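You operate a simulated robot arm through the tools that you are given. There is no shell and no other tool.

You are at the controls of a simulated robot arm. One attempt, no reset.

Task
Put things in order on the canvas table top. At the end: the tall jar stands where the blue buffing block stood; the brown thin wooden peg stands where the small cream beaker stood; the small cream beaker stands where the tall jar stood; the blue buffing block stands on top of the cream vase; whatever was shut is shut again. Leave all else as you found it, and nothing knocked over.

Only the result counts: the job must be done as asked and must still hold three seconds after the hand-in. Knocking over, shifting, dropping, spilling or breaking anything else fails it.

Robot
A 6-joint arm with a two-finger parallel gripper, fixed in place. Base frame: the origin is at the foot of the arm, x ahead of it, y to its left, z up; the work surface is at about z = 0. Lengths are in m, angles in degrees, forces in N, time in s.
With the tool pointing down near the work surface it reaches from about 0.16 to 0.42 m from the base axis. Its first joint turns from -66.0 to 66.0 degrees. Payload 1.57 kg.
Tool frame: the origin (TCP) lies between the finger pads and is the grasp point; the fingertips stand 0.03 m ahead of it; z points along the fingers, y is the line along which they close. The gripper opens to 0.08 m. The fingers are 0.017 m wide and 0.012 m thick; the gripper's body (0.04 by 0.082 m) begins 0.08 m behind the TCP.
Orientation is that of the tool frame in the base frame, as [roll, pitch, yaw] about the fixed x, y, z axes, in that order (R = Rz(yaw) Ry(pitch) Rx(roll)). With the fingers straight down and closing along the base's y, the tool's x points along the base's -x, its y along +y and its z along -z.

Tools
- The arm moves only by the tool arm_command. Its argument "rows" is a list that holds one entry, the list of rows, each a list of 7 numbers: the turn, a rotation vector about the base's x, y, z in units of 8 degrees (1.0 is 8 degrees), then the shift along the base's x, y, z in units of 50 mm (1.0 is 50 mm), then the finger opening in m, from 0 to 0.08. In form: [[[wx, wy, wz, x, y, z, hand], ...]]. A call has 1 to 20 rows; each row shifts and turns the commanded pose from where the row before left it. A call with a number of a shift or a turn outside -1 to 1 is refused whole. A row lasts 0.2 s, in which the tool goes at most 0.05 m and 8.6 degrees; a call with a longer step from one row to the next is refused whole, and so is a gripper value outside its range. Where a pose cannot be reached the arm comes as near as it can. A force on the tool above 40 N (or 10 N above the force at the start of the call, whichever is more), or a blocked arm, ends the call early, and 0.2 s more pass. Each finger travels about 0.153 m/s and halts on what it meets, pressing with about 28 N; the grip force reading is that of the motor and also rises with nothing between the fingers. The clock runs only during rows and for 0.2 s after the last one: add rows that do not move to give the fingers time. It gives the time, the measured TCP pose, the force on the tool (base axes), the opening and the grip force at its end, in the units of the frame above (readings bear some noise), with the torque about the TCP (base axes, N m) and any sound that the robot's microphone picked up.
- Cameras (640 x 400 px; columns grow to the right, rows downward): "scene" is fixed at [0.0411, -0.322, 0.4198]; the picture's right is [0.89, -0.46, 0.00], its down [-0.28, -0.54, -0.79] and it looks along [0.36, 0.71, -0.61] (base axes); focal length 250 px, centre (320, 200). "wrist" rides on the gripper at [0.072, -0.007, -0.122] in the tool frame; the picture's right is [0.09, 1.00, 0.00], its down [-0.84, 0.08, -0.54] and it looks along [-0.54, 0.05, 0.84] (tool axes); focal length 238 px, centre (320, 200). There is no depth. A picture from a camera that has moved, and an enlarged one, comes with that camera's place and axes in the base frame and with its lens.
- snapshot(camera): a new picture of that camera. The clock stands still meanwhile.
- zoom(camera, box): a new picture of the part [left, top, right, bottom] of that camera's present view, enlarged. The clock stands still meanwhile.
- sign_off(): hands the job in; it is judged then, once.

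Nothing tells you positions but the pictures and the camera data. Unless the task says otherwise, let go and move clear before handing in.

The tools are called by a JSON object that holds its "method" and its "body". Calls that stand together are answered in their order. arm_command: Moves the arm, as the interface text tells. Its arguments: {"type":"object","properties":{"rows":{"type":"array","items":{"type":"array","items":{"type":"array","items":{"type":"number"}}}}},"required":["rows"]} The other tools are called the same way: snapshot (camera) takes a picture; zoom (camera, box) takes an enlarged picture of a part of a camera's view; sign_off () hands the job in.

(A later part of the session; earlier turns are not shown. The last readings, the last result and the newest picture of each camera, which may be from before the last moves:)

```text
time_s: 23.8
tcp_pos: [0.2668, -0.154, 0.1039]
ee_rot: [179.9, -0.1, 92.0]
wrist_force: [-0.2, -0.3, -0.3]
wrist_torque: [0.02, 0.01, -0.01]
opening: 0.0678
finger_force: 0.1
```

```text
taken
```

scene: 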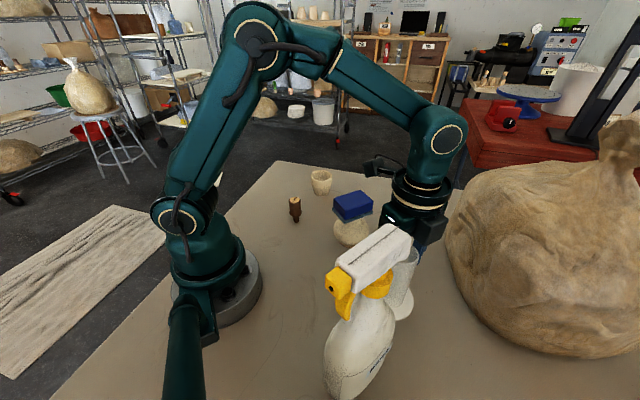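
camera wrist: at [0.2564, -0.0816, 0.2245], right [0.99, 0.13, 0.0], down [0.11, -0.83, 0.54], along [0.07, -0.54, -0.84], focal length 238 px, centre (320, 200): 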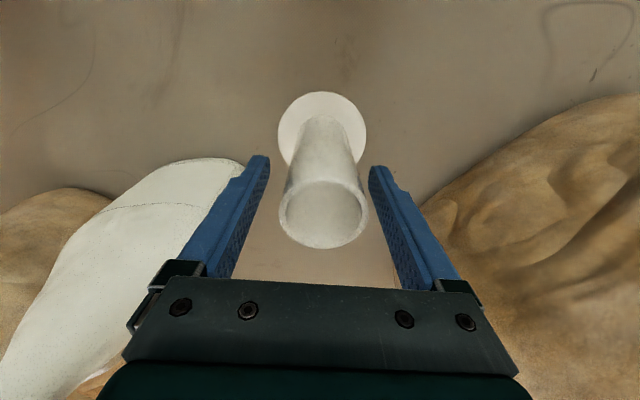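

The tube is centred between the fingers. I'll close gently and check the grip.

{"method": "arm_command", "body": {"rows": [[[0, 0, 0, 0, 0, 0, 0.056], [0, 0, 0, 0, 0, 0, 0.046], [0, 0, 0, 0, 0, 0, 0.036], [0, 0, 0, 0, 0, 0, 0.03], [0, 0, 0, 0, 0, 0, 0.03]]]}}

{"method": "snapshot", "body": {"camera": "wrist"}}

```text
time_s: 25.0
tcp_pos: [0.2657, -0.1534, 0.1016]
ee_rot: [179.9, -0.1, 92.0]
wrist_force: [-0.4, -0.2, 0.2]
wrist_torque: [-0.08, 0.11, 0.01]
opening: 0.0461
finger_force: 28.1
```

```text
taken
camera wrist: at [0.2564, -0.0816, 0.2247], right [0.99, 0.13, 0.0], down [0.11, -0.83, 0.54], along [0.07, -0.54, -0.84], focal length 238 px, centre (320, 200)
```

wrist: 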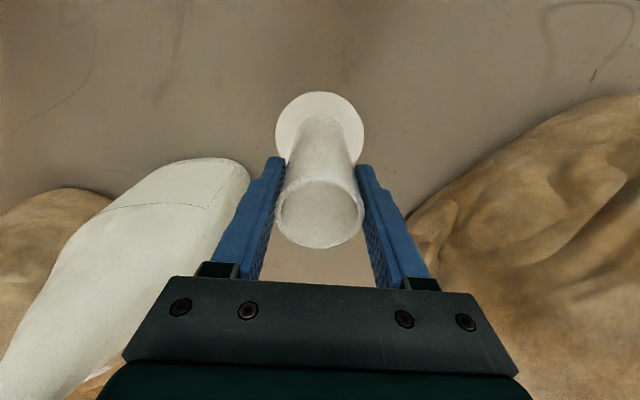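

Held (46 mm, 28 N). I'll lift a little first to check the weight and that it comes up straight.

{"method": "arm_command", "body": {"rows": [[[0, 0, 0, 0, 0, 0.1, 0.03], [0, 0, 0, 0, 0, 0.3, 0.03], [0, 0, 0, 0, 0, 0.4, 0.03], [0, 0, 0, 0, 0, 0, 0.03]]]}}

{"method": "snapshot", "body": {"camera": "wrist"}}

{"method": "snapshot", "body": {"camera": "scene"}}

```text
time_s: 26.0
tcp_pos: [0.2689, -0.1539, 0.1425]
ee_rot: [180.0, -0.1, 91.9]
wrist_force: [0.4, 0.5, -0.9]
wrist_torque: [-0.02, -0.01, 0.02]
opening: 0.0463
finger_force: 28.2
```

```text
taken
camera wrist: at [0.2575, -0.0818, 0.2643], right [0.99, 0.13, 0.0], down [0.11, -0.83, 0.54], along [0.07, -0.54, -0.84], focal length 238 px, centre (320, 200)
```

wrist: 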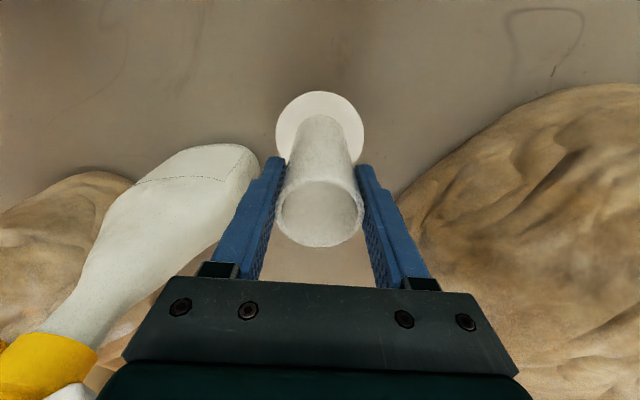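

```text
taken
```

scene: 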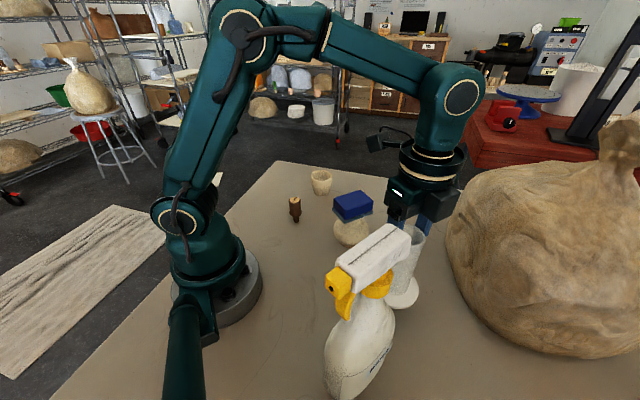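

The jar lifts cleanly and upright. I'll raise it well above everything and carry it around the inner side of the vase to above the block's old place.

{"method": "arm_command", "body": {"rows": [[[0, 0, 0, 0, 0, 0.7, 0.03], [0, 0, 0, 0, 0, 0.8, 0.03], [0, 0, 0, 0, 0, 0.7, 0.03], [0, 0, 0, 0, 0, 0, 0.03]]]}}

{"method": "arm_command", "body": {"rows": [[[0, 0, 1, -0.31, 0.565, 0, 0.03], [0, 0, 1, -0.31, 0.565, 0, 0.03], [0, 0, 1, -0.31, 0.565, 0, 0.03], [0, 0, 1, -0.31, 0.565, 0, 0.03], [0, 0, 1, 0, 0.8, 0, 0.03], [0, 0, 1, 0, 0.8, 0, 0.03], [0, 0, 1, 0, 0.8, 0, 0.03], [0, 0, 1, -0.1, 0.8, 0, 0.03], [0, 0, 1, -0.1, 0.8, 0, 0.03], [0, 0, 1, -0.1, 0.8, 0, 0.03], [0, 0, 1, -0.1, 0.6, 0, 0.03], [0, 0, 0, 0, 0.16, 0, 0.03], [0, 0, 0, 0, 0, 0, 0.03]]]}}

{"method": "snapshot", "body": {"camera": "wrist"}}

{"method": "snapshot", "body": {"camera": "scene"}}

```text
time_s: 27.0
tcp_pos: [0.267, -0.1535, 0.2518]
ee_rot: [-180.0, 0.0, 92.0]
wrist_force: [-0.1, -0.1, -1.9]
wrist_torque: [-0.02, 0.0, 0.02]
opening: 0.0463
finger_force: 28.0
```

```text
time_s: 29.8
tcp_pos: [0.186, 0.2384, 0.253]
ee_rot: [180.0, 0.0, -179.9]
wrist_force: [0.7, 0.3, -0.9]
wrist_torque: [0.01, 0.0, 0.0]
opening: 0.046
finger_force: 27.8
```

```text
taken
camera wrist: at [0.1125, 0.2322, 0.3754], right [-0.09, 1.0, 0.0], down [0.84, 0.08, 0.54], along [0.54, 0.05, -0.84], focal length 238 px, centre (320, 200)
```

wrist: 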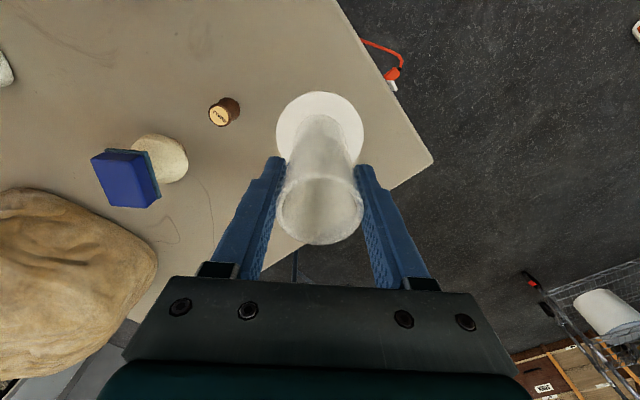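

```text
taken
```

scene: 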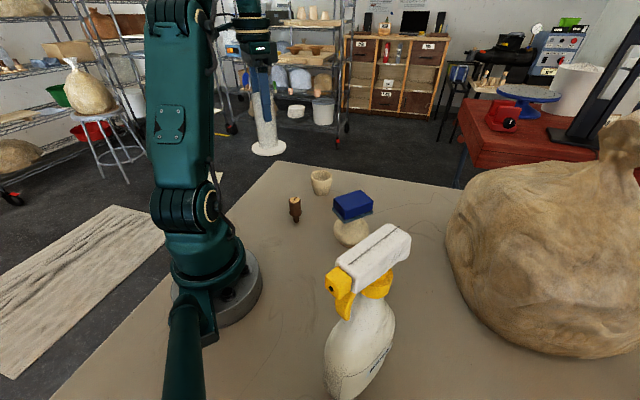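

The jar hangs upright above the block's former place. I'll nudge 1.5 mm in y and lower most of the way.

{"method": "arm_command", "body": {"rows": [[[0, 0, 0, 0, 0.03, -0.4, 0.03], [0, 0, 0, 0, 0, -0.6, 0.03], [0, 0, 0, 0, 0, -0.6, 0.03], [0, 0, 0, 0, 0, -0.6, 0.03], [0, 0, 0, 0, 0, -0.4, 0.03], [0, 0, 0, 0, 0, -0.2, 0.03], [0, 0, 0, 0, 0, 0, 0.03]]]}}

{"method": "snapshot", "body": {"camera": "wrist"}}

{"method": "zoom", "body": {"camera": "scene", "box": [220, 120, 380, 240]}}

```text
time_s: 31.4
tcp_pos: [0.1844, 0.239, 0.1107]
ee_rot: [-179.9, -0.1, -180.0]
wrist_force: [0.1, 0.1, -1.4]
wrist_torque: [0.04, 0.03, 0.04]
opening: 0.0461
finger_force: 28.1
```

```text
taken
camera wrist: at [0.1122, 0.2328, 0.233], right [-0.09, 1.0, 0.0], down [0.84, 0.08, 0.54], along [0.54, 0.05, -0.84], focal length 238 px, centre (320, 200)
```

wrist: 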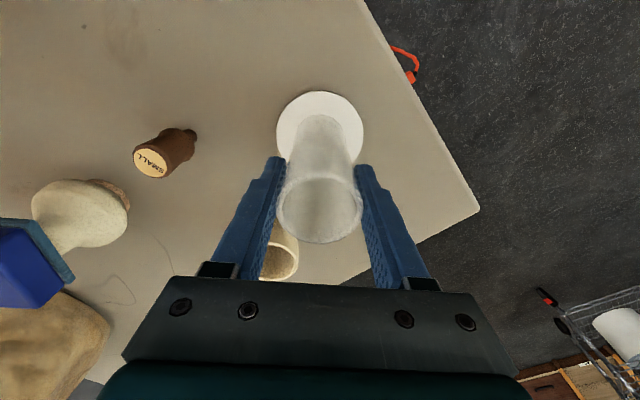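

```text
3.33 times, centred on (300, 180) of scene
camera zoom: at [0.0411, -0.322, 0.4198], right [0.89, -0.46, 0.0], down [-0.28, -0.54, -0.79], along [0.36, 0.71, -0.61], focal length 832 px, centre (387, 267)
```

zoom: 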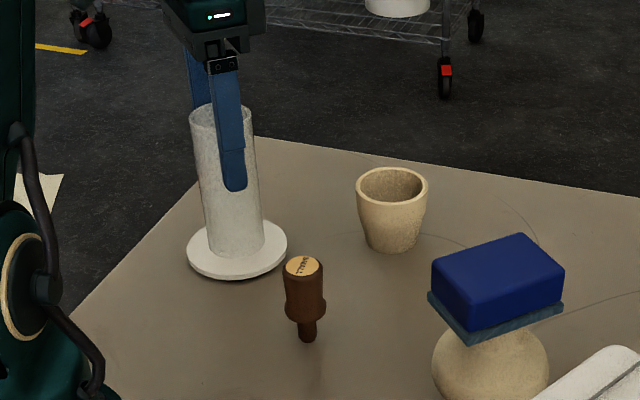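

It's about 8 mm above the table. I'll go down the last bit in small steps.

{"method": "arm_command", "body": {"rows": [[[0, 0, 0, 0, 0.016, -0.06, 0.03], [0, 0, 0, 0, 0, -0.06, 0.03], [0, 0, 0, 0, 0, 0, 0.03]]]}}

{"method": "arm_command", "body": {"rows": [[[0, 0, 0, 0, 0, -0.02, 0.03], [0, 0, 0, 0, 0, 0, 0.03]]]}}

```text
time_s: 32.2
tcp_pos: [0.186, 0.2402, 0.1062]
ee_rot: [179.9, 0.1, -179.9]
wrist_force: [-3.1, -3.5, 20.0]
wrist_torque: [-0.65, -0.06, 0.12]
opening: 0.0462
finger_force: 28.3
```

```text
time_s: 32.8
tcp_pos: [0.1854, 0.2393, 0.105]
ee_rot: [179.9, 0.0, -179.9]
wrist_force: [-2.4, -1.7, 20.1]
wrist_torque: [-0.62, -0.13, 0.04]
opening: 0.0461
finger_force: 28.1
```

Contact already at z ≈ 0.106 with about 20 N. I'll look before doing anything more.

{"method": "zoom", "body": {"camera": "scene", "box": [240, 130, 320, 210]}}

{"method": "snapshot", "body": {"camera": "wrist"}}

```text
5.00 times, centred on (280, 170) of scene
camera zoom: at [0.041, -0.3221, 0.4198], right [0.89, -0.46, 0.0], down [-0.28, -0.54, -0.79], along [0.36, 0.71, -0.61], focal length 1248 px, centre (520, 350)
```

zoom: 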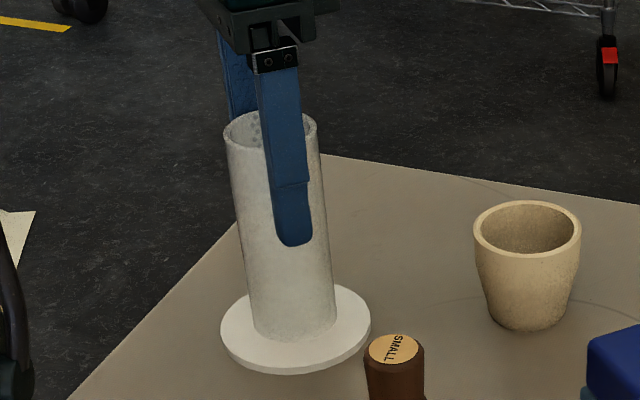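

```text
taken
camera wrist: at [0.1123, 0.2336, 0.2271], right [-0.09, 1.0, 0.0], down [0.84, 0.08, 0.54], along [0.54, 0.05, -0.84], focal length 238 px, centre (320, 200)
```

wrist: 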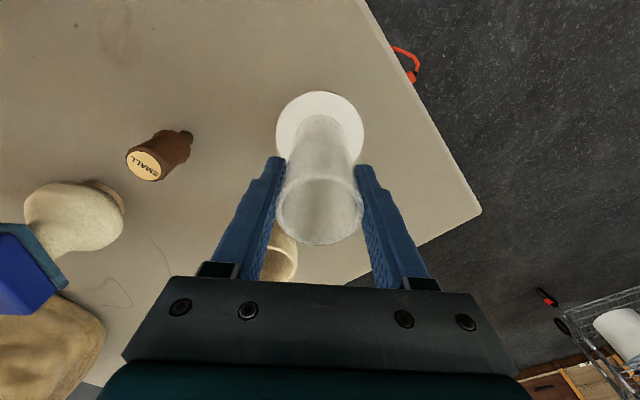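

The jar looks upright; it just sat a couple of millimetres lower in the grip. I'll ease the pressure before letting go.

{"method": "arm_command", "body": {"rows": [[[0, 0, 0, 0, 0, 0.02, 0.03], [0, 0, 0, 0, 0, 0, 0.03]]]}}

{"method": "arm_command", "body": {"rows": [[[0, 0, 0, 0, 0, 0.01, 0.03], [0, 0, 0, 0, 0, 0, 0.03]]]}}

```text
time_s: 33.4
tcp_pos: [0.1834, 0.2397, 0.1061]
ee_rot: [-180.0, -0.1, -180.0]
wrist_force: [-0.5, -0.1, -0.8]
wrist_torque: [0.03, -0.02, 0.01]
opening: 0.0461
finger_force: 27.4
```

```text
time_s: 34.0
tcp_pos: [0.1848, 0.2392, 0.1067]
ee_rot: [-180.0, 0.0, 180.0]
wrist_force: [0.2, 0.0, -1.7]
wrist_torque: [0.05, 0.05, -0.01]
opening: 0.046
finger_force: 27.8
```

It's floating free again by roughly half a millimetre. I'll settle it down lightly.

{"method": "arm_command", "body": {"rows": [[[0, 0, 0, 0, 0, -0.014, 0.03], [0, 0, 0, 0, 0, 0, 0.03]]]}}

```text
time_s: 34.6
tcp_pos: [0.1851, 0.2405, 0.1058]
ee_rot: [-179.9, -0.1, -180.0]
wrist_force: [0.4, 0.1, -1.0]
wrist_torque: [0.03, -0.01, 0.02]
opening: 0.0458
finger_force: 28.2
```

{"method": "arm_command", "body": {"rows": [[[0, 0, 0, 0, 0, -0.01, 0.03], [0, 0, 0, 0, 0, 0, 0.03]]]}}

```text
time_s: 35.2
tcp_pos: [0.1857, 0.24, 0.106]
ee_rot: [-180.0, 0.1, -180.0]
wrist_force: [-0.4, -0.2, 0.1]
wrist_torque: [-0.06, -0.02, -0.02]
opening: 0.0458
finger_force: 27.6
```

{"method": "arm_command", "body": {"rows": [[[0, 0, 0, 0, 0, -0.006, 0.03], [0, 0, 0, 0, 0, 0, 0.03]]]}}

```text
time_s: 35.8
tcp_pos: [0.1851, 0.2392, 0.1052]
ee_rot: [179.9, 0.0, -179.9]
wrist_force: [0.4, 0.1, 2.3]
wrist_torque: [-0.22, -0.05, 0.06]
opening: 0.0458
finger_force: 27.9
```

The foot now rests lightly on the table. I'll open the fingers slowly.

{"method": "arm_command", "body": {"rows": [[[0, 0, 0, 0, 0, 0, 0.048], [0, 0, 0, 0, 0, 0, 0.05], [0, 0, 0, 0, 0, 0, 0.056], [0, 0, 0, 0, 0, 0, 0.064], [0, 0, 0, 0, 0, 0, 0.072], [0, 0, 0, 0, 0, 0, 0.076], [0, 0, 0, 0, 0, 0, 0.076]]]}}

{"method": "snapshot", "body": {"camera": "wrist"}}

{"method": "zoom", "body": {"camera": "scene", "box": [240, 130, 320, 210]}}

```text
time_s: 37.4
tcp_pos: [0.1855, 0.2408, 0.1054]
ee_rot: [180.0, 0.1, 180.0]
wrist_force: [-0.8, -0.3, 0.0]
wrist_torque: [-0.01, 0.05, -0.01]
opening: 0.0758
finger_force: 0.1
```

```text
taken
camera wrist: at [0.1121, 0.2333, 0.2276], right [-0.09, 1.0, 0.0], down [0.84, 0.08, 0.54], along [0.54, 0.05, -0.84], focal length 238 px, centre (320, 200)
```

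wrist: 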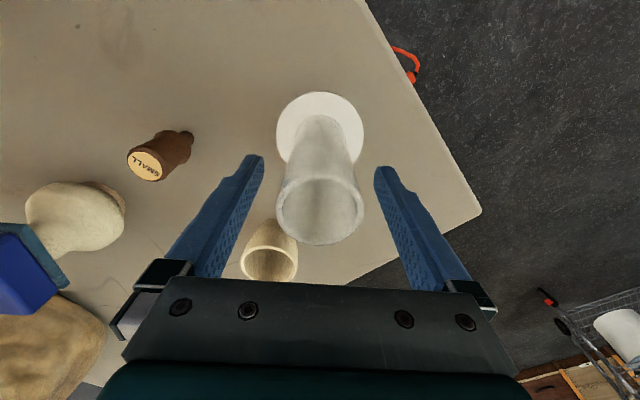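

```text
5.00 times, centred on (280, 170) of scene
camera zoom: at [0.0411, -0.322, 0.4198], right [0.89, -0.46, 0.0], down [-0.28, -0.54, -0.79], along [0.36, 0.71, -0.61], focal length 1248 px, centre (520, 350)
```

zoom: 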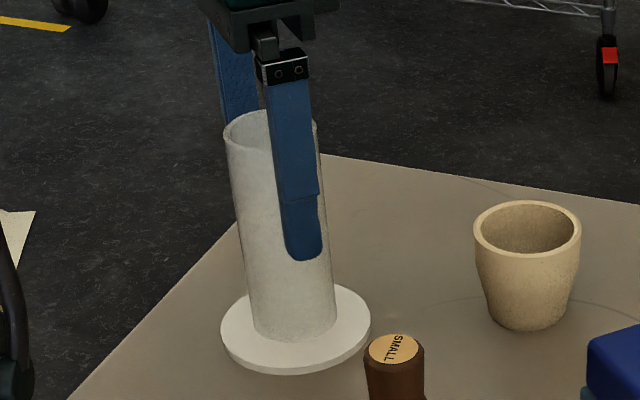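

The jar stands where the block was, within about 1.5 mm. I'll rise straight up and move over to the beaker.

{"method": "arm_command", "body": {"rows": [[[0, 0, 0, 0, 0, 0.4, 0.08], [0, 0, 0, 0, 0, 0.8, 0.08], [0, 0, 0, 0, 0, 0.8, 0.08], [0, 0, 0, 0.8, -0.3, 0, 0.08], [0, 0, 0, 0.8, -0.3, 0, 0.08], [0, 0, 0, 0.8, -0.3, -0.2, 0.08], [0, 0, 0, 0, 0, -0.4, 0.08], [0, 0, 0, 0, 0, 0, 0.08]]]}}

{"method": "snapshot", "body": {"camera": "wrist"}}

{"method": "snapshot", "body": {"camera": "scene"}}

```text
time_s: 39.2
tcp_pos: [0.3076, 0.1966, 0.1745]
ee_rot: [-180.0, -0.1, -179.9]
wrist_force: [-0.5, 0.6, 0.3]
wrist_torque: [0.02, 0.0, -0.01]
opening: 0.0798
finger_force: 0.1
```

```text
taken
camera wrist: at [0.2344, 0.1883, 0.2972], right [-0.09, 1.0, 0.0], down [0.84, 0.08, 0.54], along [0.54, 0.05, -0.84], focal length 238 px, centre (320, 200)
```

wrist: 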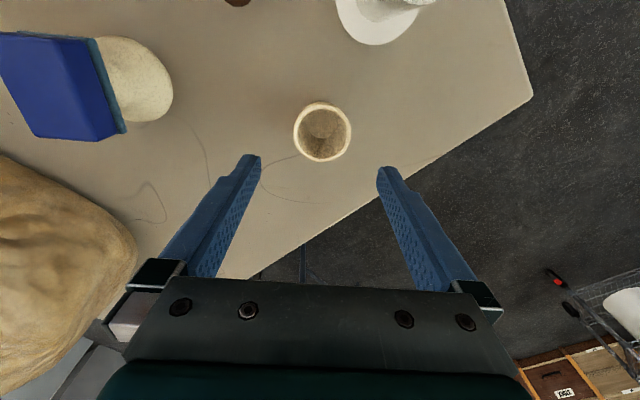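

```text
taken
```

scene: 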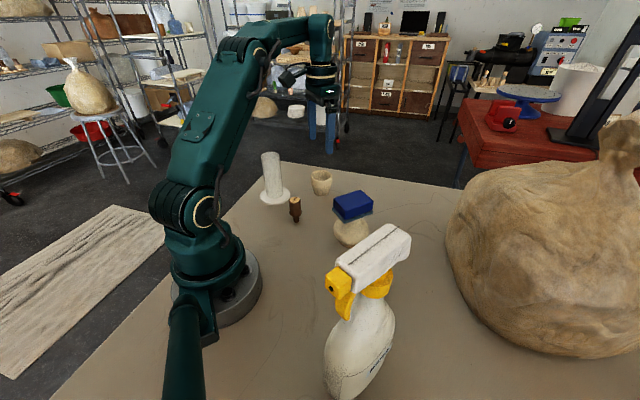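

{"method": "zoom", "body": {"camera": "wrist", "box": [280, 85, 364, 175]}}

{"method": "zoom", "body": {"camera": "scene", "box": [300, 160, 348, 205]}}

```text
4.44 times, centred on (322, 130) of wrist
camera zoom: at [0.2344, 0.1883, 0.2972], right [-0.09, 1.0, 0.0], down [0.84, 0.08, 0.54], along [0.54, 0.05, -0.84], focal length 1059 px, centre (311, 511)
```

zoom: 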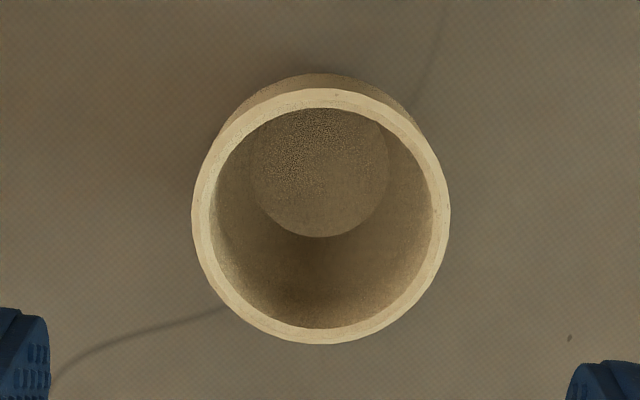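

```text
8.89 times, centred on (324, 182) of scene
camera zoom: at [0.0411, -0.322, 0.4198], right [0.89, -0.46, 0.0], down [-0.28, -0.54, -0.79], along [0.36, 0.71, -0.61], focal length 2219 px, centre (284, 356)
```

zoom: 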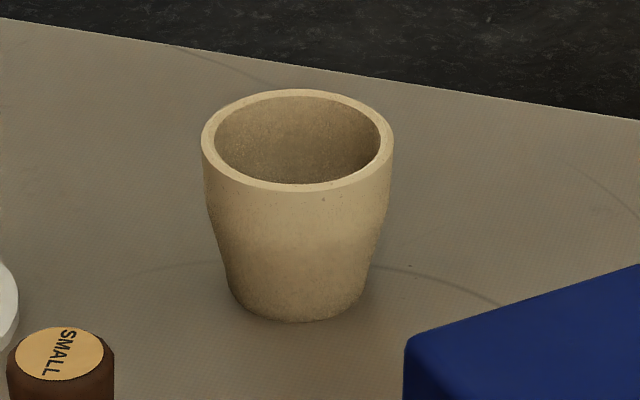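

The beaker is empty, 60 mm at the rim and about 50 mm tall, at roughly (0.311, 0.197). I'll correct by 5 mm in x and 2 mm in y and come lower.

{"method": "arm_command", "body": {"rows": [[[0, 0, 0, 0.1, 0.04, -0.4, 0.08], [0, 0, 0, 0, 0, -0.6, 0.08], [0, 0, 0, 0, 0, -0.5, 0.08], [0, 0, 0, 0, 0, 0, 0.08]]]}}

{"method": "zoom", "body": {"camera": "wrist", "box": [240, 80, 400, 210]}}

{"method": "snapshot", "body": {"camera": "wrist"}}

```text
time_s: 40.2
tcp_pos: [0.3101, 0.1958, 0.0997]
ee_rot: [180.0, 0.0, -179.9]
wrist_force: [0.7, -0.5, 0.0]
wrist_torque: [0.02, 0.04, -0.02]
opening: 0.0798
finger_force: 0.0
```

```text
3.08 times, centred on (320, 145) of wrist
camera zoom: at [0.2379, 0.1892, 0.2219], right [-0.09, 1.0, 0.0], down [0.84, 0.08, 0.54], along [0.54, 0.05, -0.84], focal length 733 px, centre (320, 369)
```

zoom: 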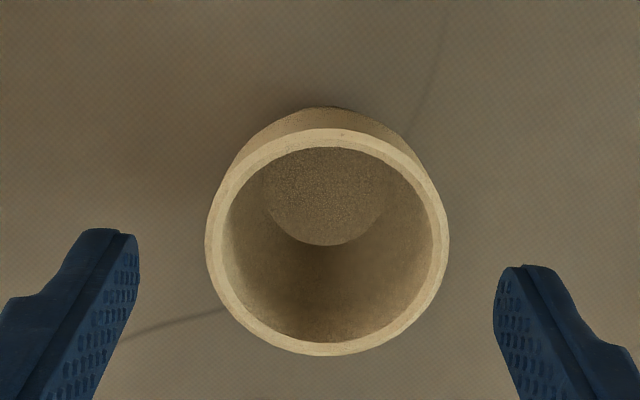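

```text
taken
camera wrist: at [0.2379, 0.1892, 0.2219], right [-0.09, 1.0, 0.0], down [0.84, 0.08, 0.54], along [0.54, 0.05, -0.84], focal length 238 px, centre (320, 200)
```

wrist: 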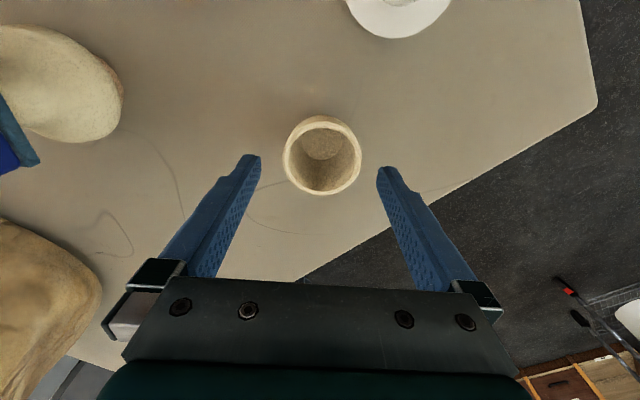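

The beaker is centred to 1 mm: its place is (0.310, 0.197). I'll go down around it.

{"method": "arm_command", "body": {"rows": [[[0, 0, 0, 0, 0.02, -0.3, 0.08], [0, 0, 0, 0, 0, -0.3, 0.08], [0, 0, 0, 0, 0, -0.3, 0.08], [0, 0, 0, 0, 0, -0.3, 0.08], [0, 0, 0, 0, 0, 0, 0.08]]]}}

{"method": "snapshot", "body": {"camera": "wrist"}}

{"method": "zoom", "body": {"camera": "scene", "box": [280, 130, 376, 210]}}

```text
time_s: 41.4
tcp_pos: [0.3112, 0.1981, 0.0393]
ee_rot: [-180.0, 0.0, -180.0]
wrist_force: [0.2, -0.8, 0.8]
wrist_torque: [0.03, 0.01, 0.04]
opening: 0.0798
finger_force: 0.2
```

```text
taken
camera wrist: at [0.2378, 0.1913, 0.1619], right [-0.09, 1.0, 0.0], down [0.84, 0.08, 0.54], along [0.54, 0.05, -0.84], focal length 238 px, centre (320, 200)
```

wrist: 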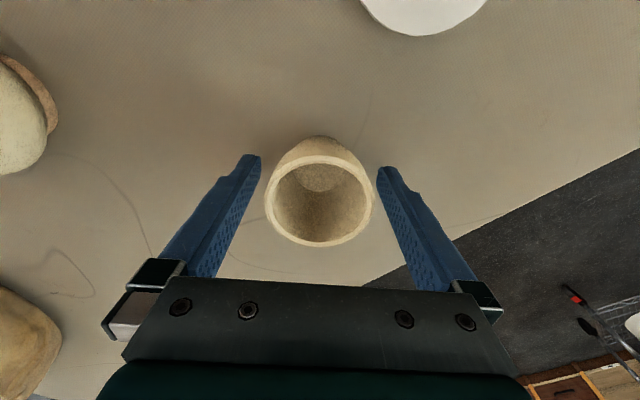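

```text
5.00 times, centred on (328, 170) of scene
camera zoom: at [0.0411, -0.322, 0.4198], right [0.89, -0.46, 0.0], down [-0.28, -0.54, -0.79], along [0.36, 0.71, -0.61], focal length 1248 px, centre (280, 350)
```

zoom: 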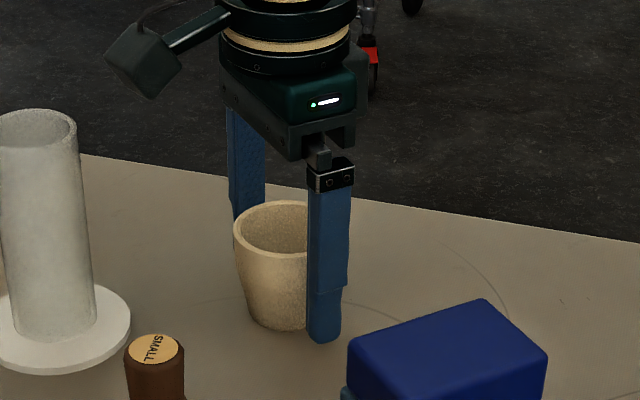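

The beaker is within 1 mm of centre. I'll close on it.

{"method": "arm_command", "body": {"rows": [[[0, 0, 0, 0, -0.016, 0, 0.072], [0, 0, 0, 0, 0, 0, 0.064], [0, 0, 0, 0, 0, 0, 0.056], [0, 0, 0, 0, 0, 0, 0.046], [0, 0, 0, 0, 0, 0, 0.046]]]}}

{"method": "snapshot", "body": {"camera": "wrist"}}

```text
time_s: 42.6
tcp_pos: [0.3107, 0.1973, 0.0406]
ee_rot: [-179.9, 0.0, 180.0]
wrist_force: [0.1, 0.8, 0.4]
wrist_torque: [-0.02, -0.01, -0.01]
opening: 0.0567
finger_force: 27.1
```

```text
taken
camera wrist: at [0.2379, 0.1907, 0.1621], right [-0.09, 1.0, 0.0], down [0.84, 0.08, 0.54], along [0.54, 0.05, -0.84], focal length 238 px, centre (320, 200)
```

wrist: 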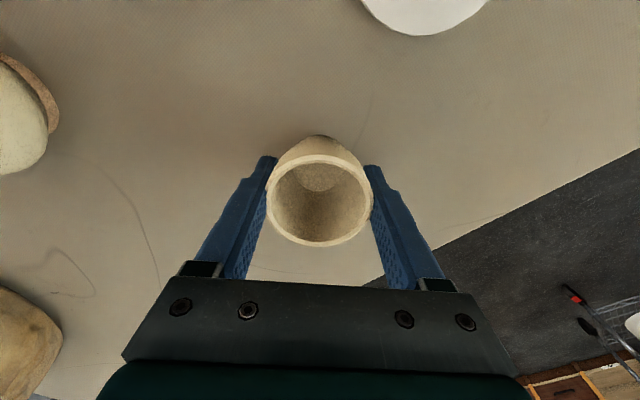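

The beaker is gripped (57 mm). I'll lift it, check it's held, and then carry it around the inside of the vase to above the jar's old place.

{"method": "arm_command", "body": {"rows": [[[0, 0, 0, 0, 0, 0.1, 0.046], [0, 0, 0, 0, 0, 0.4, 0.046], [0, 0, 0, 0, 0, 0.8, 0.046], [0, 0, 0, 0, 0, 0.9, 0.046], [0, 0, 0, 0, 0, 0.9, 0.046], [0, 0, 0, 0, 0, 0, 0.046]]]}}

{"method": "snapshot", "body": {"camera": "wrist"}}

```text
time_s: 44.0
tcp_pos: [0.3082, 0.196, 0.1951]
ee_rot: [180.0, 0.0, -180.0]
wrist_force: [0.9, 0.4, -1.1]
wrist_torque: [0.0, 0.01, -0.01]
opening: 0.057
finger_force: 27.9
```

```text
taken
camera wrist: at [0.2354, 0.1898, 0.3171], right [-0.09, 1.0, 0.0], down [0.84, 0.08, 0.54], along [0.54, 0.05, -0.84], focal length 238 px, centre (320, 200)
```

wrist: 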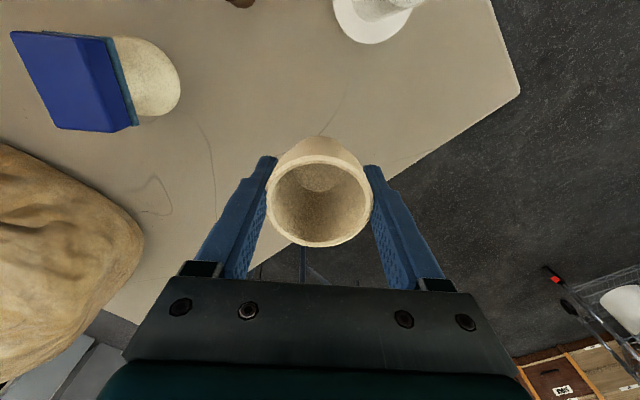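

{"method": "arm_command", "body": {"rows": [[[0, 0, -1, -0.475, -0.685, 0, 0.046], [0, 0, -1, -0.475, -0.685, 0, 0.046], [0, 0, -1, -0.475, -0.685, 0, 0.046], [0, 0, -1, -0.475, -0.685, 0, 0.046], [0, 0, -1, 0, -0.667, 0, 0.046], [0, 0, -1, 0, -0.667, 0, 0.046], [0, 0, -1, 0, -0.667, 0, 0.046], [0, 0, -1, 0.26, -0.565, 0, 0.046], [0, 0, -1, 0.26, -0.565, 0, 0.046], [0, 0, -1, 0.26, -0.565, 0, 0.046], [0, 0, -1, 0.26, -0.565, 0, 0.046], [0, 0, 0, 0, 0, 0, 0.046]]]}}

{"method": "snapshot", "body": {"camera": "wrist"}}

{"method": "snapshot", "body": {"camera": "scene"}}

```text
time_s: 46.6
tcp_pos: [0.2686, -0.1536, 0.1958]
ee_rot: [180.0, 0.0, 91.9]
wrist_force: [0.7, 0.2, -2.3]
wrist_torque: [-0.01, 0.01, -0.02]
opening: 0.0569
finger_force: 28.4
```

```text
taken
camera wrist: at [0.2577, -0.0816, 0.3177], right [0.99, 0.13, 0.0], down [0.11, -0.83, 0.54], along [0.07, -0.54, -0.84], focal length 238 px, centre (320, 200)
```

wrist: 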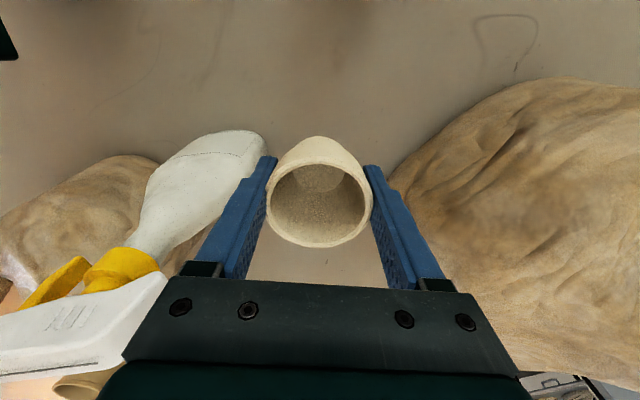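

```text
taken
```

scene: 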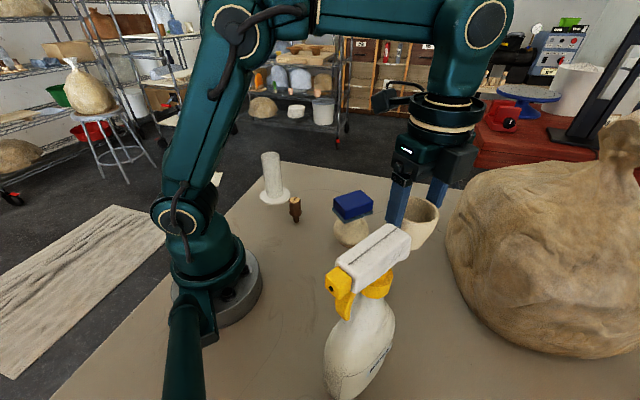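

The beaker is right above the jar's former place (0.267, -0.153). I'll lower in stages, watching the clearance to the sprayer and bag.

{"method": "arm_command", "body": {"rows": [[[0, 0, 0, 0, 0, -0.4, 0.046], [0, 0, 0, 0, 0, -0.5, 0.046], [0, 0, 0, 0, 0, -0.5, 0.046], [0, 0, 0, 0, 0, -0.5, 0.046], [0, 0, 0, 0, 0, 0, 0.046]]]}}

{"method": "snapshot", "body": {"camera": "wrist"}}

{"method": "snapshot", "body": {"camera": "scene"}}

```text
time_s: 47.8
tcp_pos: [0.2658, -0.1536, 0.0998]
ee_rot: [180.0, 0.0, 92.0]
wrist_force: [-0.4, 0.4, -1.0]
wrist_torque: [0.02, -0.02, 0.01]
opening: 0.0567
finger_force: 28.3
```

```text
taken
camera wrist: at [0.2557, -0.0807, 0.2223], right [0.99, 0.13, 0.0], down [0.11, -0.83, 0.54], along [0.07, -0.54, -0.84], focal length 238 px, centre (320, 200)
```

wrist: 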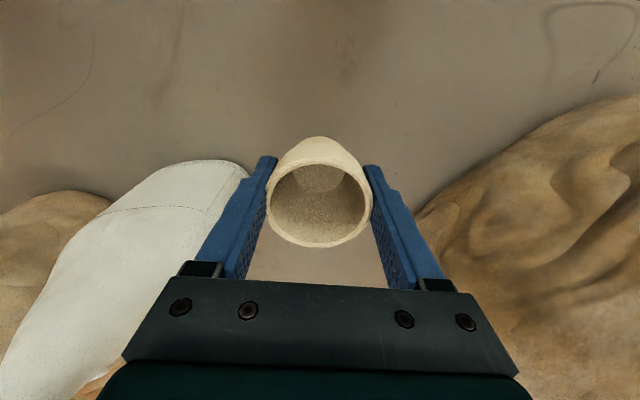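

```text
taken
```

scene: 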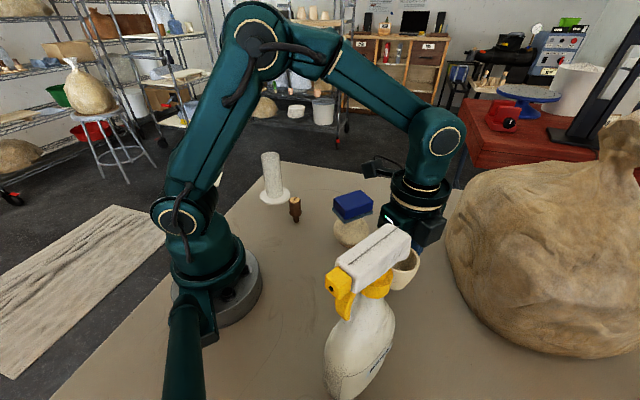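

Clear on both sides, but the left finger comes fairly near the sprayer's bottle. I'll turn 16° so that finger swings away from the bottle, and correct 1.5 mm in x, then lower further.

{"method": "arm_command", "body": {"rows": [[[0, 0, -1, 0.016, -0.006, 0, 0.046], [0, 0, -1, 0.016, -0.006, 0, 0.046], [0, 0, 0, 0, 0, -0.3, 0.046], [0, 0, 0, 0, 0, -0.3, 0.046], [0, 0, 0, 0, 0, -0.3, 0.046], [0, 0, 0, 0, 0, 0, 0.046]]]}}

{"method": "snapshot", "body": {"camera": "wrist"}}

{"method": "snapshot", "body": {"camera": "scene"}}

```text
time_s: 49.2
tcp_pos: [0.2691, -0.1542, 0.0551]
ee_rot: [-180.0, 0.1, 76.1]
wrist_force: [0.9, 0.8, -1.9]
wrist_torque: [0.02, -0.03, -0.01]
opening: 0.0567
finger_force: 28.1
```

```text
taken
camera wrist: at [0.2787, -0.0822, 0.1775], right [0.99, -0.15, 0.0], down [-0.13, -0.83, 0.54], along [-0.08, -0.54, -0.84], focal length 238 px, centre (320, 200)
```

wrist: 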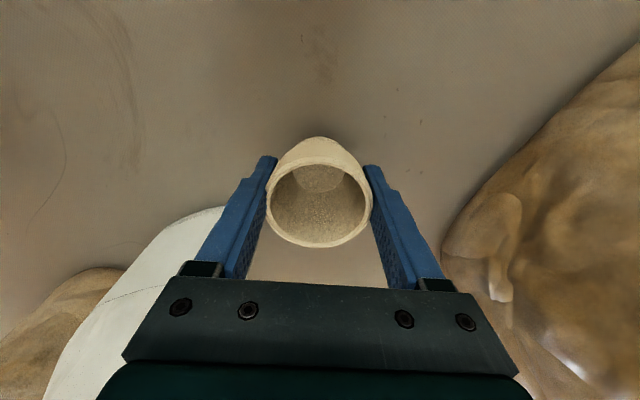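

```text
taken
```

scene: 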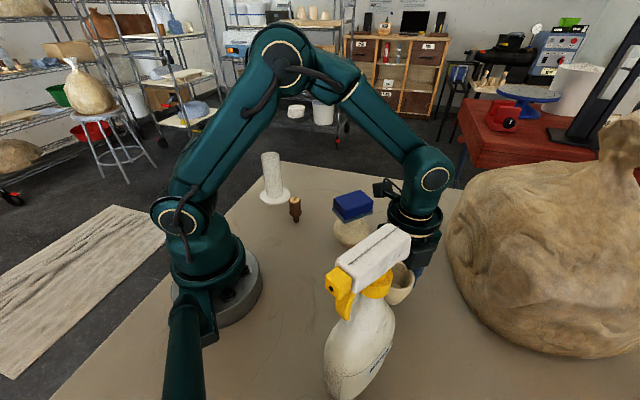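

It has about 15 mm to go and good clearance all round. I'll lower carefully to contact.

{"method": "arm_command", "body": {"rows": [[[0, 0, 0, -0.024, 0.012, -0.1, 0.046], [0, 0, 0, 0, 0, -0.1, 0.046], [0, 0, 0, 0, 0, 0, 0.046]]]}}

{"method": "arm_command", "body": {"rows": [[[0, 0, 0, 0, 0, -0.03, 0.046], [0, 0, 0, 0, 0, 0, 0.046]]]}}

```text
time_s: 50.0
tcp_pos: [0.267, -0.1527, 0.045]
ee_rot: [-180.0, 0.1, 76.1]
wrist_force: [0.0, 0.0, -1.5]
wrist_torque: [-0.02, 0.03, 0.0]
opening: 0.0566
finger_force: 27.9
```

```text
time_s: 50.6
tcp_pos: [0.2667, -0.1539, 0.0433]
ee_rot: [-179.9, 0.1, 76.1]
wrist_force: [0.4, 1.1, -0.5]
wrist_torque: [-0.03, 0.02, 0.0]
opening: 0.0564
finger_force: 28.2
```

{"method": "arm_command", "body": {"rows": [[[0, 0, 0, 0, 0, -0.02, 0.046], [0, 0, 0, 0, 0, 0, 0.046]]]}}

```text
time_s: 51.2
tcp_pos: [0.2673, -0.1541, 0.0428]
ee_rot: [-180.0, 0.1, 76.0]
wrist_force: [0.6, -0.3, -0.9]
wrist_torque: [-0.01, -0.01, -0.01]
opening: 0.0566
finger_force: 28.4
```

{"method": "arm_command", "body": {"rows": [[[0, 0, 0, 0, 0, -0.016, 0.046], [0, 0, 0, 0, 0, 0, 0.046]]]}}

```text
time_s: 51.8
tcp_pos: [0.2682, -0.1525, 0.0405]
ee_rot: [180.0, -0.1, 76.0]
wrist_force: [0.9, -0.3, -1.6]
wrist_torque: [0.0, 0.0, 0.0]
opening: 0.0568
finger_force: 28.3
```

{"method": "arm_command", "body": {"rows": [[[0, 0, 0, 0, 0, -0.012, 0.046], [0, 0, 0, 0, 0, 0, 0.046]]]}}

```text
time_s: 52.4
tcp_pos: [0.2669, -0.1534, 0.0426]
ee_rot: [-179.9, 0.1, 76.0]
wrist_force: [-0.5, 0.0, -2.1]
wrist_torque: [0.01, 0.01, 0.02]
opening: 0.0566
finger_force: 28.0
```

{"method": "arm_command", "body": {"rows": [[[0, 0, 0, 0, 0, -0.012, 0.046], [0, 0, 0, 0, 0, 0, 0.046]]]}}

{"method": "zoom", "body": {"camera": "scene", "box": [340, 160, 460, 310]}}

{"method": "snapshot", "body": {"camera": "wrist"}}

```text
time_s: 53.0
tcp_pos: [0.2663, -0.153, 0.0402]
ee_rot: [-179.9, 0.1, 76.0]
wrist_force: [0.6, -0.1, -0.7]
wrist_torque: [0.02, -0.01, 0.0]
opening: 0.0565
finger_force: 27.5
```

```text
2.67 times, centred on (400, 235) of scene
camera zoom: at [0.0411, -0.322, 0.4198], right [0.89, -0.46, 0.0], down [-0.28, -0.54, -0.79], along [0.36, 0.71, -0.61], focal length 666 px, centre (107, 107)
```

zoom: 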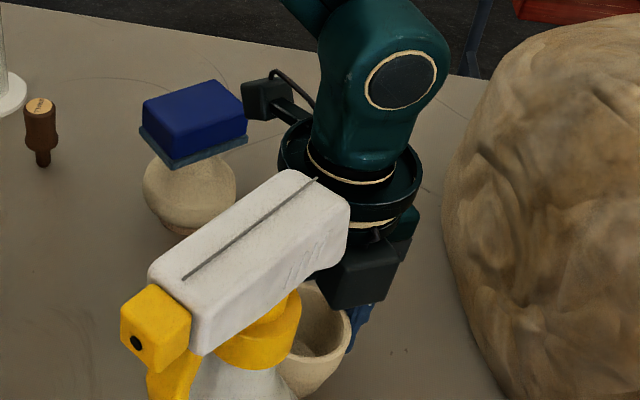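

```text
taken
camera wrist: at [0.2773, -0.0813, 0.1626], right [0.99, -0.15, 0.0], down [-0.13, -0.83, 0.54], along [-0.08, -0.54, -0.84], focal length 238 px, centre (320, 200)
```

wrist: 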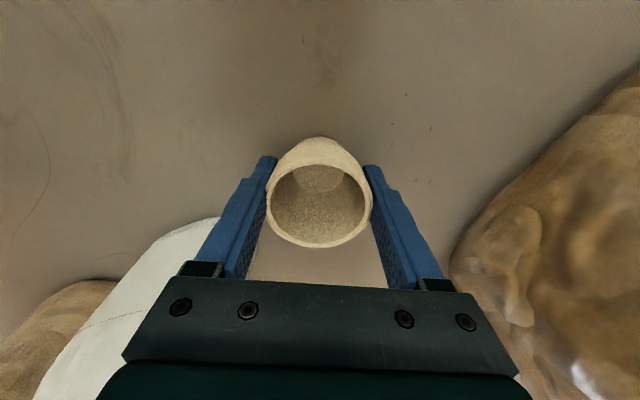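

About half a millimetre remains by my reckoning. I'll continue in fine steps.

{"method": "arm_command", "body": {"rows": [[[0, 0, 0, 0, 0, -0.01, 0.046], [0, 0, 0, 0, 0, 0, 0.046]]]}}

```text
time_s: 53.6
tcp_pos: [0.268, -0.1541, 0.04]
ee_rot: [179.9, 0.1, 75.9]
wrist_force: [0.1, 0.6, -1.3]
wrist_torque: [0.01, 0.03, 0.0]
opening: 0.0566
finger_force: 28.0
```

{"method": "arm_command", "body": {"rows": [[[0, 0, 0, 0, 0, -0.01, 0.046], [0, 0, 0, 0, 0, 0, 0.046]]]}}

```text
time_s: 54.2
tcp_pos: [0.2673, -0.1529, 0.0396]
ee_rot: [179.9, 0.1, 76.0]
wrist_force: [0.4, 0.2, 4.5]
wrist_torque: [-0.03, 0.15, 0.0]
opening: 0.0567
finger_force: 28.5
```

Contact at about 5 N. I'll open slowly to 68 mm.

{"method": "arm_command", "body": {"rows": [[[0, 0, 0, 0, 0, 0, 0.058], [0, 0, 0, 0, 0, 0, 0.06], [0, 0, 0, 0, 0, 0, 0.063], [0, 0, 0, 0, 0, 0, 0.066], [0, 0, 0, 0, 0, 0, 0.069], [0, 0, 0, 0, 0, 0, 0.07], [0, 0, 0, 0, 0, 0, 0.07]]]}}

{"method": "snapshot", "body": {"camera": "wrist"}}

```text
time_s: 55.8
tcp_pos: [0.2665, -0.1529, 0.0407]
ee_rot: [-179.9, 0.0, 75.9]
wrist_force: [1.0, 0.1, -0.1]
wrist_torque: [0.01, -0.03, -0.01]
opening: 0.0703
finger_force: 0.0
```

```text
taken
camera wrist: at [0.2773, -0.0812, 0.1617], right [0.99, -0.15, 0.0], down [-0.13, -0.83, 0.54], along [-0.08, -0.54, -0.84], focal length 238 px, centre (320, 200)
```

wrist: 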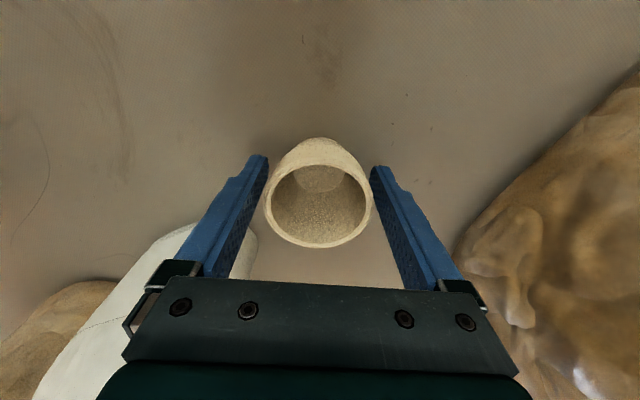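

The beaker stands free between the fingers. I'll open slightly more and rise straight up.

{"method": "arm_command", "body": {"rows": [[[0, 0, 0, 0, 0, 0, 0.075], [0, 0, 0, 0, 0, 0.2, 0.075], [0, 0, 0, 0, 0, 0.4, 0.075], [0, 0, 0, 0, 0, 0.7, 0.075], [0, 0, 0, 0, 0, 0.9, 0.075], [0, 0, 0, 0, 0, 0.9, 0.075], [0, 0, 0, 0, 0, 0, 0.075]]]}}

{"method": "snapshot", "body": {"camera": "wrist"}}

{"method": "snapshot", "body": {"camera": "scene"}}

```text
time_s: 57.4
tcp_pos: [0.2681, -0.1538, 0.1953]
ee_rot: [-179.9, 0.0, 76.1]
wrist_force: [0.1, 0.1, 0.0]
wrist_torque: [-0.02, -0.04, -0.04]
opening: 0.0751
finger_force: 0.0
```

```text
taken
camera wrist: at [0.2783, -0.0813, 0.317], right [0.99, -0.15, 0.0], down [-0.13, -0.83, 0.54], along [-0.08, -0.54, -0.84], focal length 238 px, centre (320, 200)
```

wrist: 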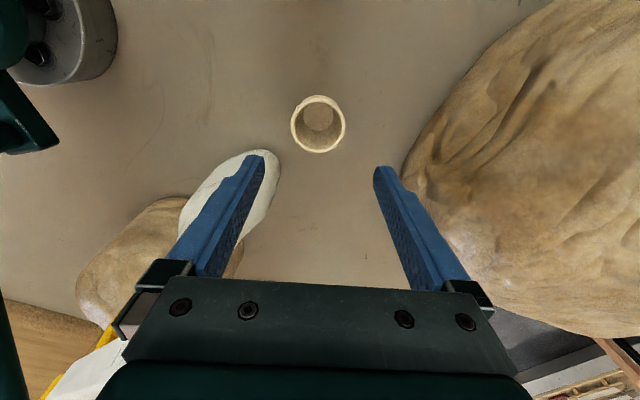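

```text
taken
```

scene: 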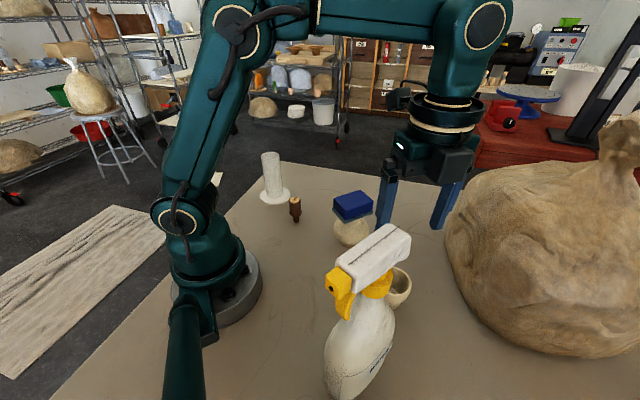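

The beaker stands at the jar's old place (within ~2.5 mm). Now I go to the peg near (0.197, 0.111), staying high.

{"method": "arm_command", "body": {"rows": [[[0, 0, 1, -0.2, 0.3, 0, 0.08], [0, 0, 1, -0.2, 0.4, 0, 0.08], [0, 0, 1, -0.2, 0.5, 0, 0.08], [0, 0, 1, -0.2, 0.5, 0, 0.08], [0, 0, 1, -0.2, 0.5, 0, 0.08], [0, 0, 1, -0.1, 0.5, 0, 0.08], [0, 0, 1, -0.1, 0.5, 0, 0.08], [0, 0, 1, -0.1, 0.5, 0, 0.08], [0, 0, 1, -0.1, 0.5, 0, 0.08], [0, 0, 1, 0, 0.5, 0, 0.08], [0, 0, 1, 0, 0.4, 0, 0.08], [0, 0, 1, 0, 0.18, 0, 0.08], [0, 0, 1, 0, 0, 0, 0.08], [0, 0, 0, 0, 0, 0, 0.08]]]}}

{"method": "snapshot", "body": {"camera": "wrist"}}

{"method": "snapshot", "body": {"camera": "scene"}}

```text
time_s: 60.4
tcp_pos: [0.1975, 0.1116, 0.1943]
ee_rot: [-179.9, 0.0, -179.9]
wrist_force: [0.0, -0.4, -0.1]
wrist_torque: [0.01, 0.01, 0.01]
opening: 0.0798
finger_force: 0.1
```

```text
taken
camera wrist: at [0.1248, 0.1051, 0.3169], right [-0.09, 1.0, 0.0], down [0.84, 0.08, 0.54], along [0.54, 0.05, -0.84], focal length 238 px, centre (320, 200)
```

wrist: 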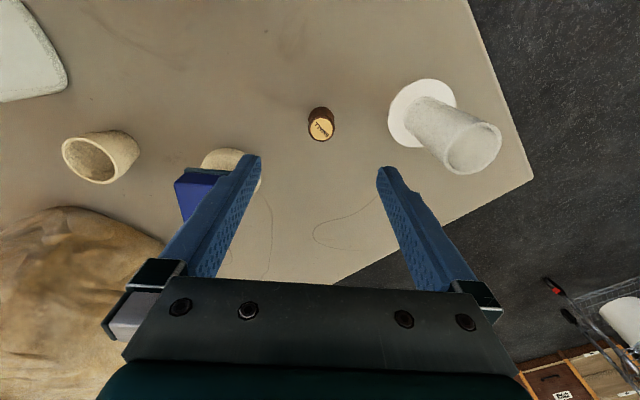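

```text
taken
```

scene: 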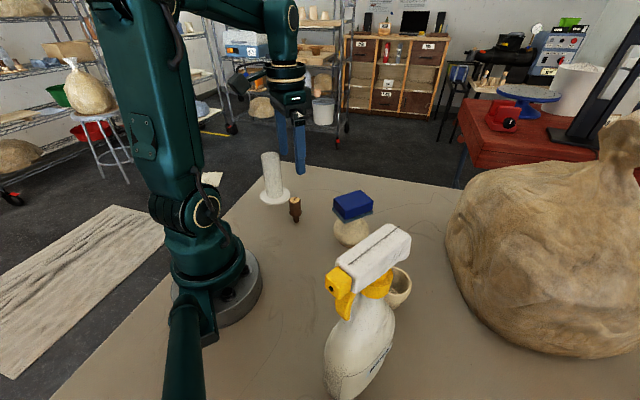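

{"method": "zoom", "body": {"camera": "wrist", "box": [296, 95, 344, 150]}}

{"method": "zoom", "body": {"camera": "scene", "box": [278, 185, 314, 230]}}

```text
7.27 times, centred on (320, 122) of wrist
camera zoom: at [0.1248, 0.1051, 0.3169], right [-0.09, 1.0, 0.0], down [0.84, 0.08, 0.54], along [0.54, 0.05, -0.84], focal length 1734 px, centre (320, 764)
```

zoom: 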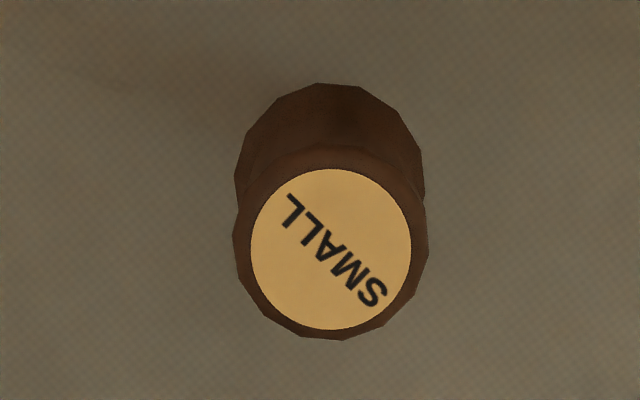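

```text
8.89 times, centred on (296, 208) of scene
camera zoom: at [0.0411, -0.322, 0.4198], right [0.89, -0.46, 0.0], down [-0.28, -0.54, -0.79], along [0.36, 0.71, -0.61], focal length 2219 px, centre (533, 133)
```

zoom: 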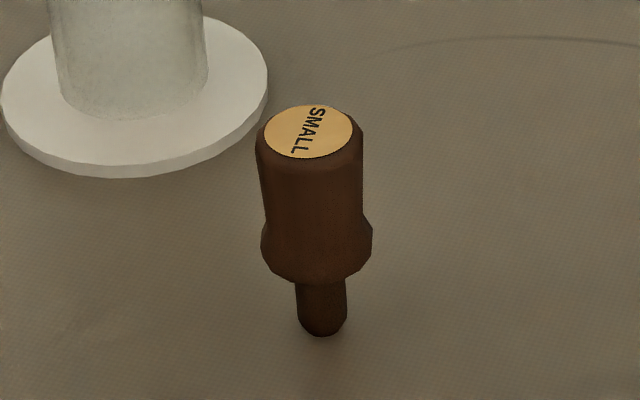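

The peg is a 28 mm handle with a 31 mm collar on a ~14 mm stem, standing on the stem. It's nearly centred; I'll descend some and re-measure, since it's easy to tip.

{"method": "arm_command", "body": {"rows": [[[0, 0, 0, 0.012, 0.018, -0.4, 0.07], [0, 0, 0, 0, 0, -0.6, 0.07], [0, 0, 0, 0, 0, -0.5, 0.07], [0, 0, 0, 0, 0, 0, 0.07]]]}}

{"method": "zoom", "body": {"camera": "wrist", "box": [272, 100, 368, 190]}}

{"method": "snapshot", "body": {"camera": "wrist"}}

```text
time_s: 61.4
tcp_pos: [0.1988, 0.1101, 0.1198]
ee_rot: [-180.0, -0.1, 180.0]
wrist_force: [0.8, -0.5, 0.2]
wrist_torque: [0.0, -0.01, -0.01]
opening: 0.07
finger_force: 0.1
```

```text
4.44 times, centred on (320, 145) of wrist
camera zoom: at [0.1261, 0.105, 0.2416], right [-0.09, 1.0, 0.0], down [0.84, 0.08, 0.54], along [0.54, 0.05, -0.84], focal length 1059 px, centre (320, 444)
```

zoom: 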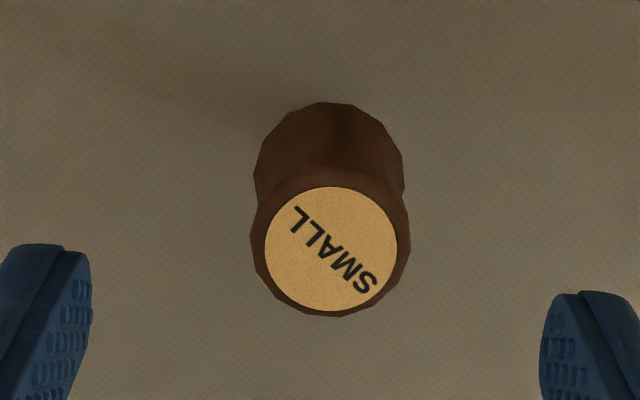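

```text
taken
camera wrist: at [0.1261, 0.105, 0.2416], right [-0.09, 1.0, 0.0], down [0.84, 0.08, 0.54], along [0.54, 0.05, -0.84], focal length 238 px, centre (320, 200)
```

wrist: 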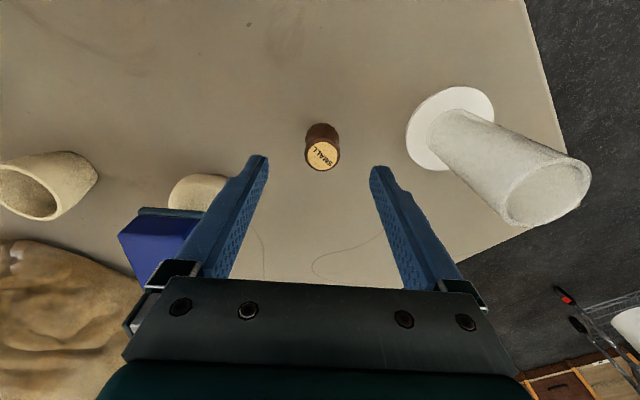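

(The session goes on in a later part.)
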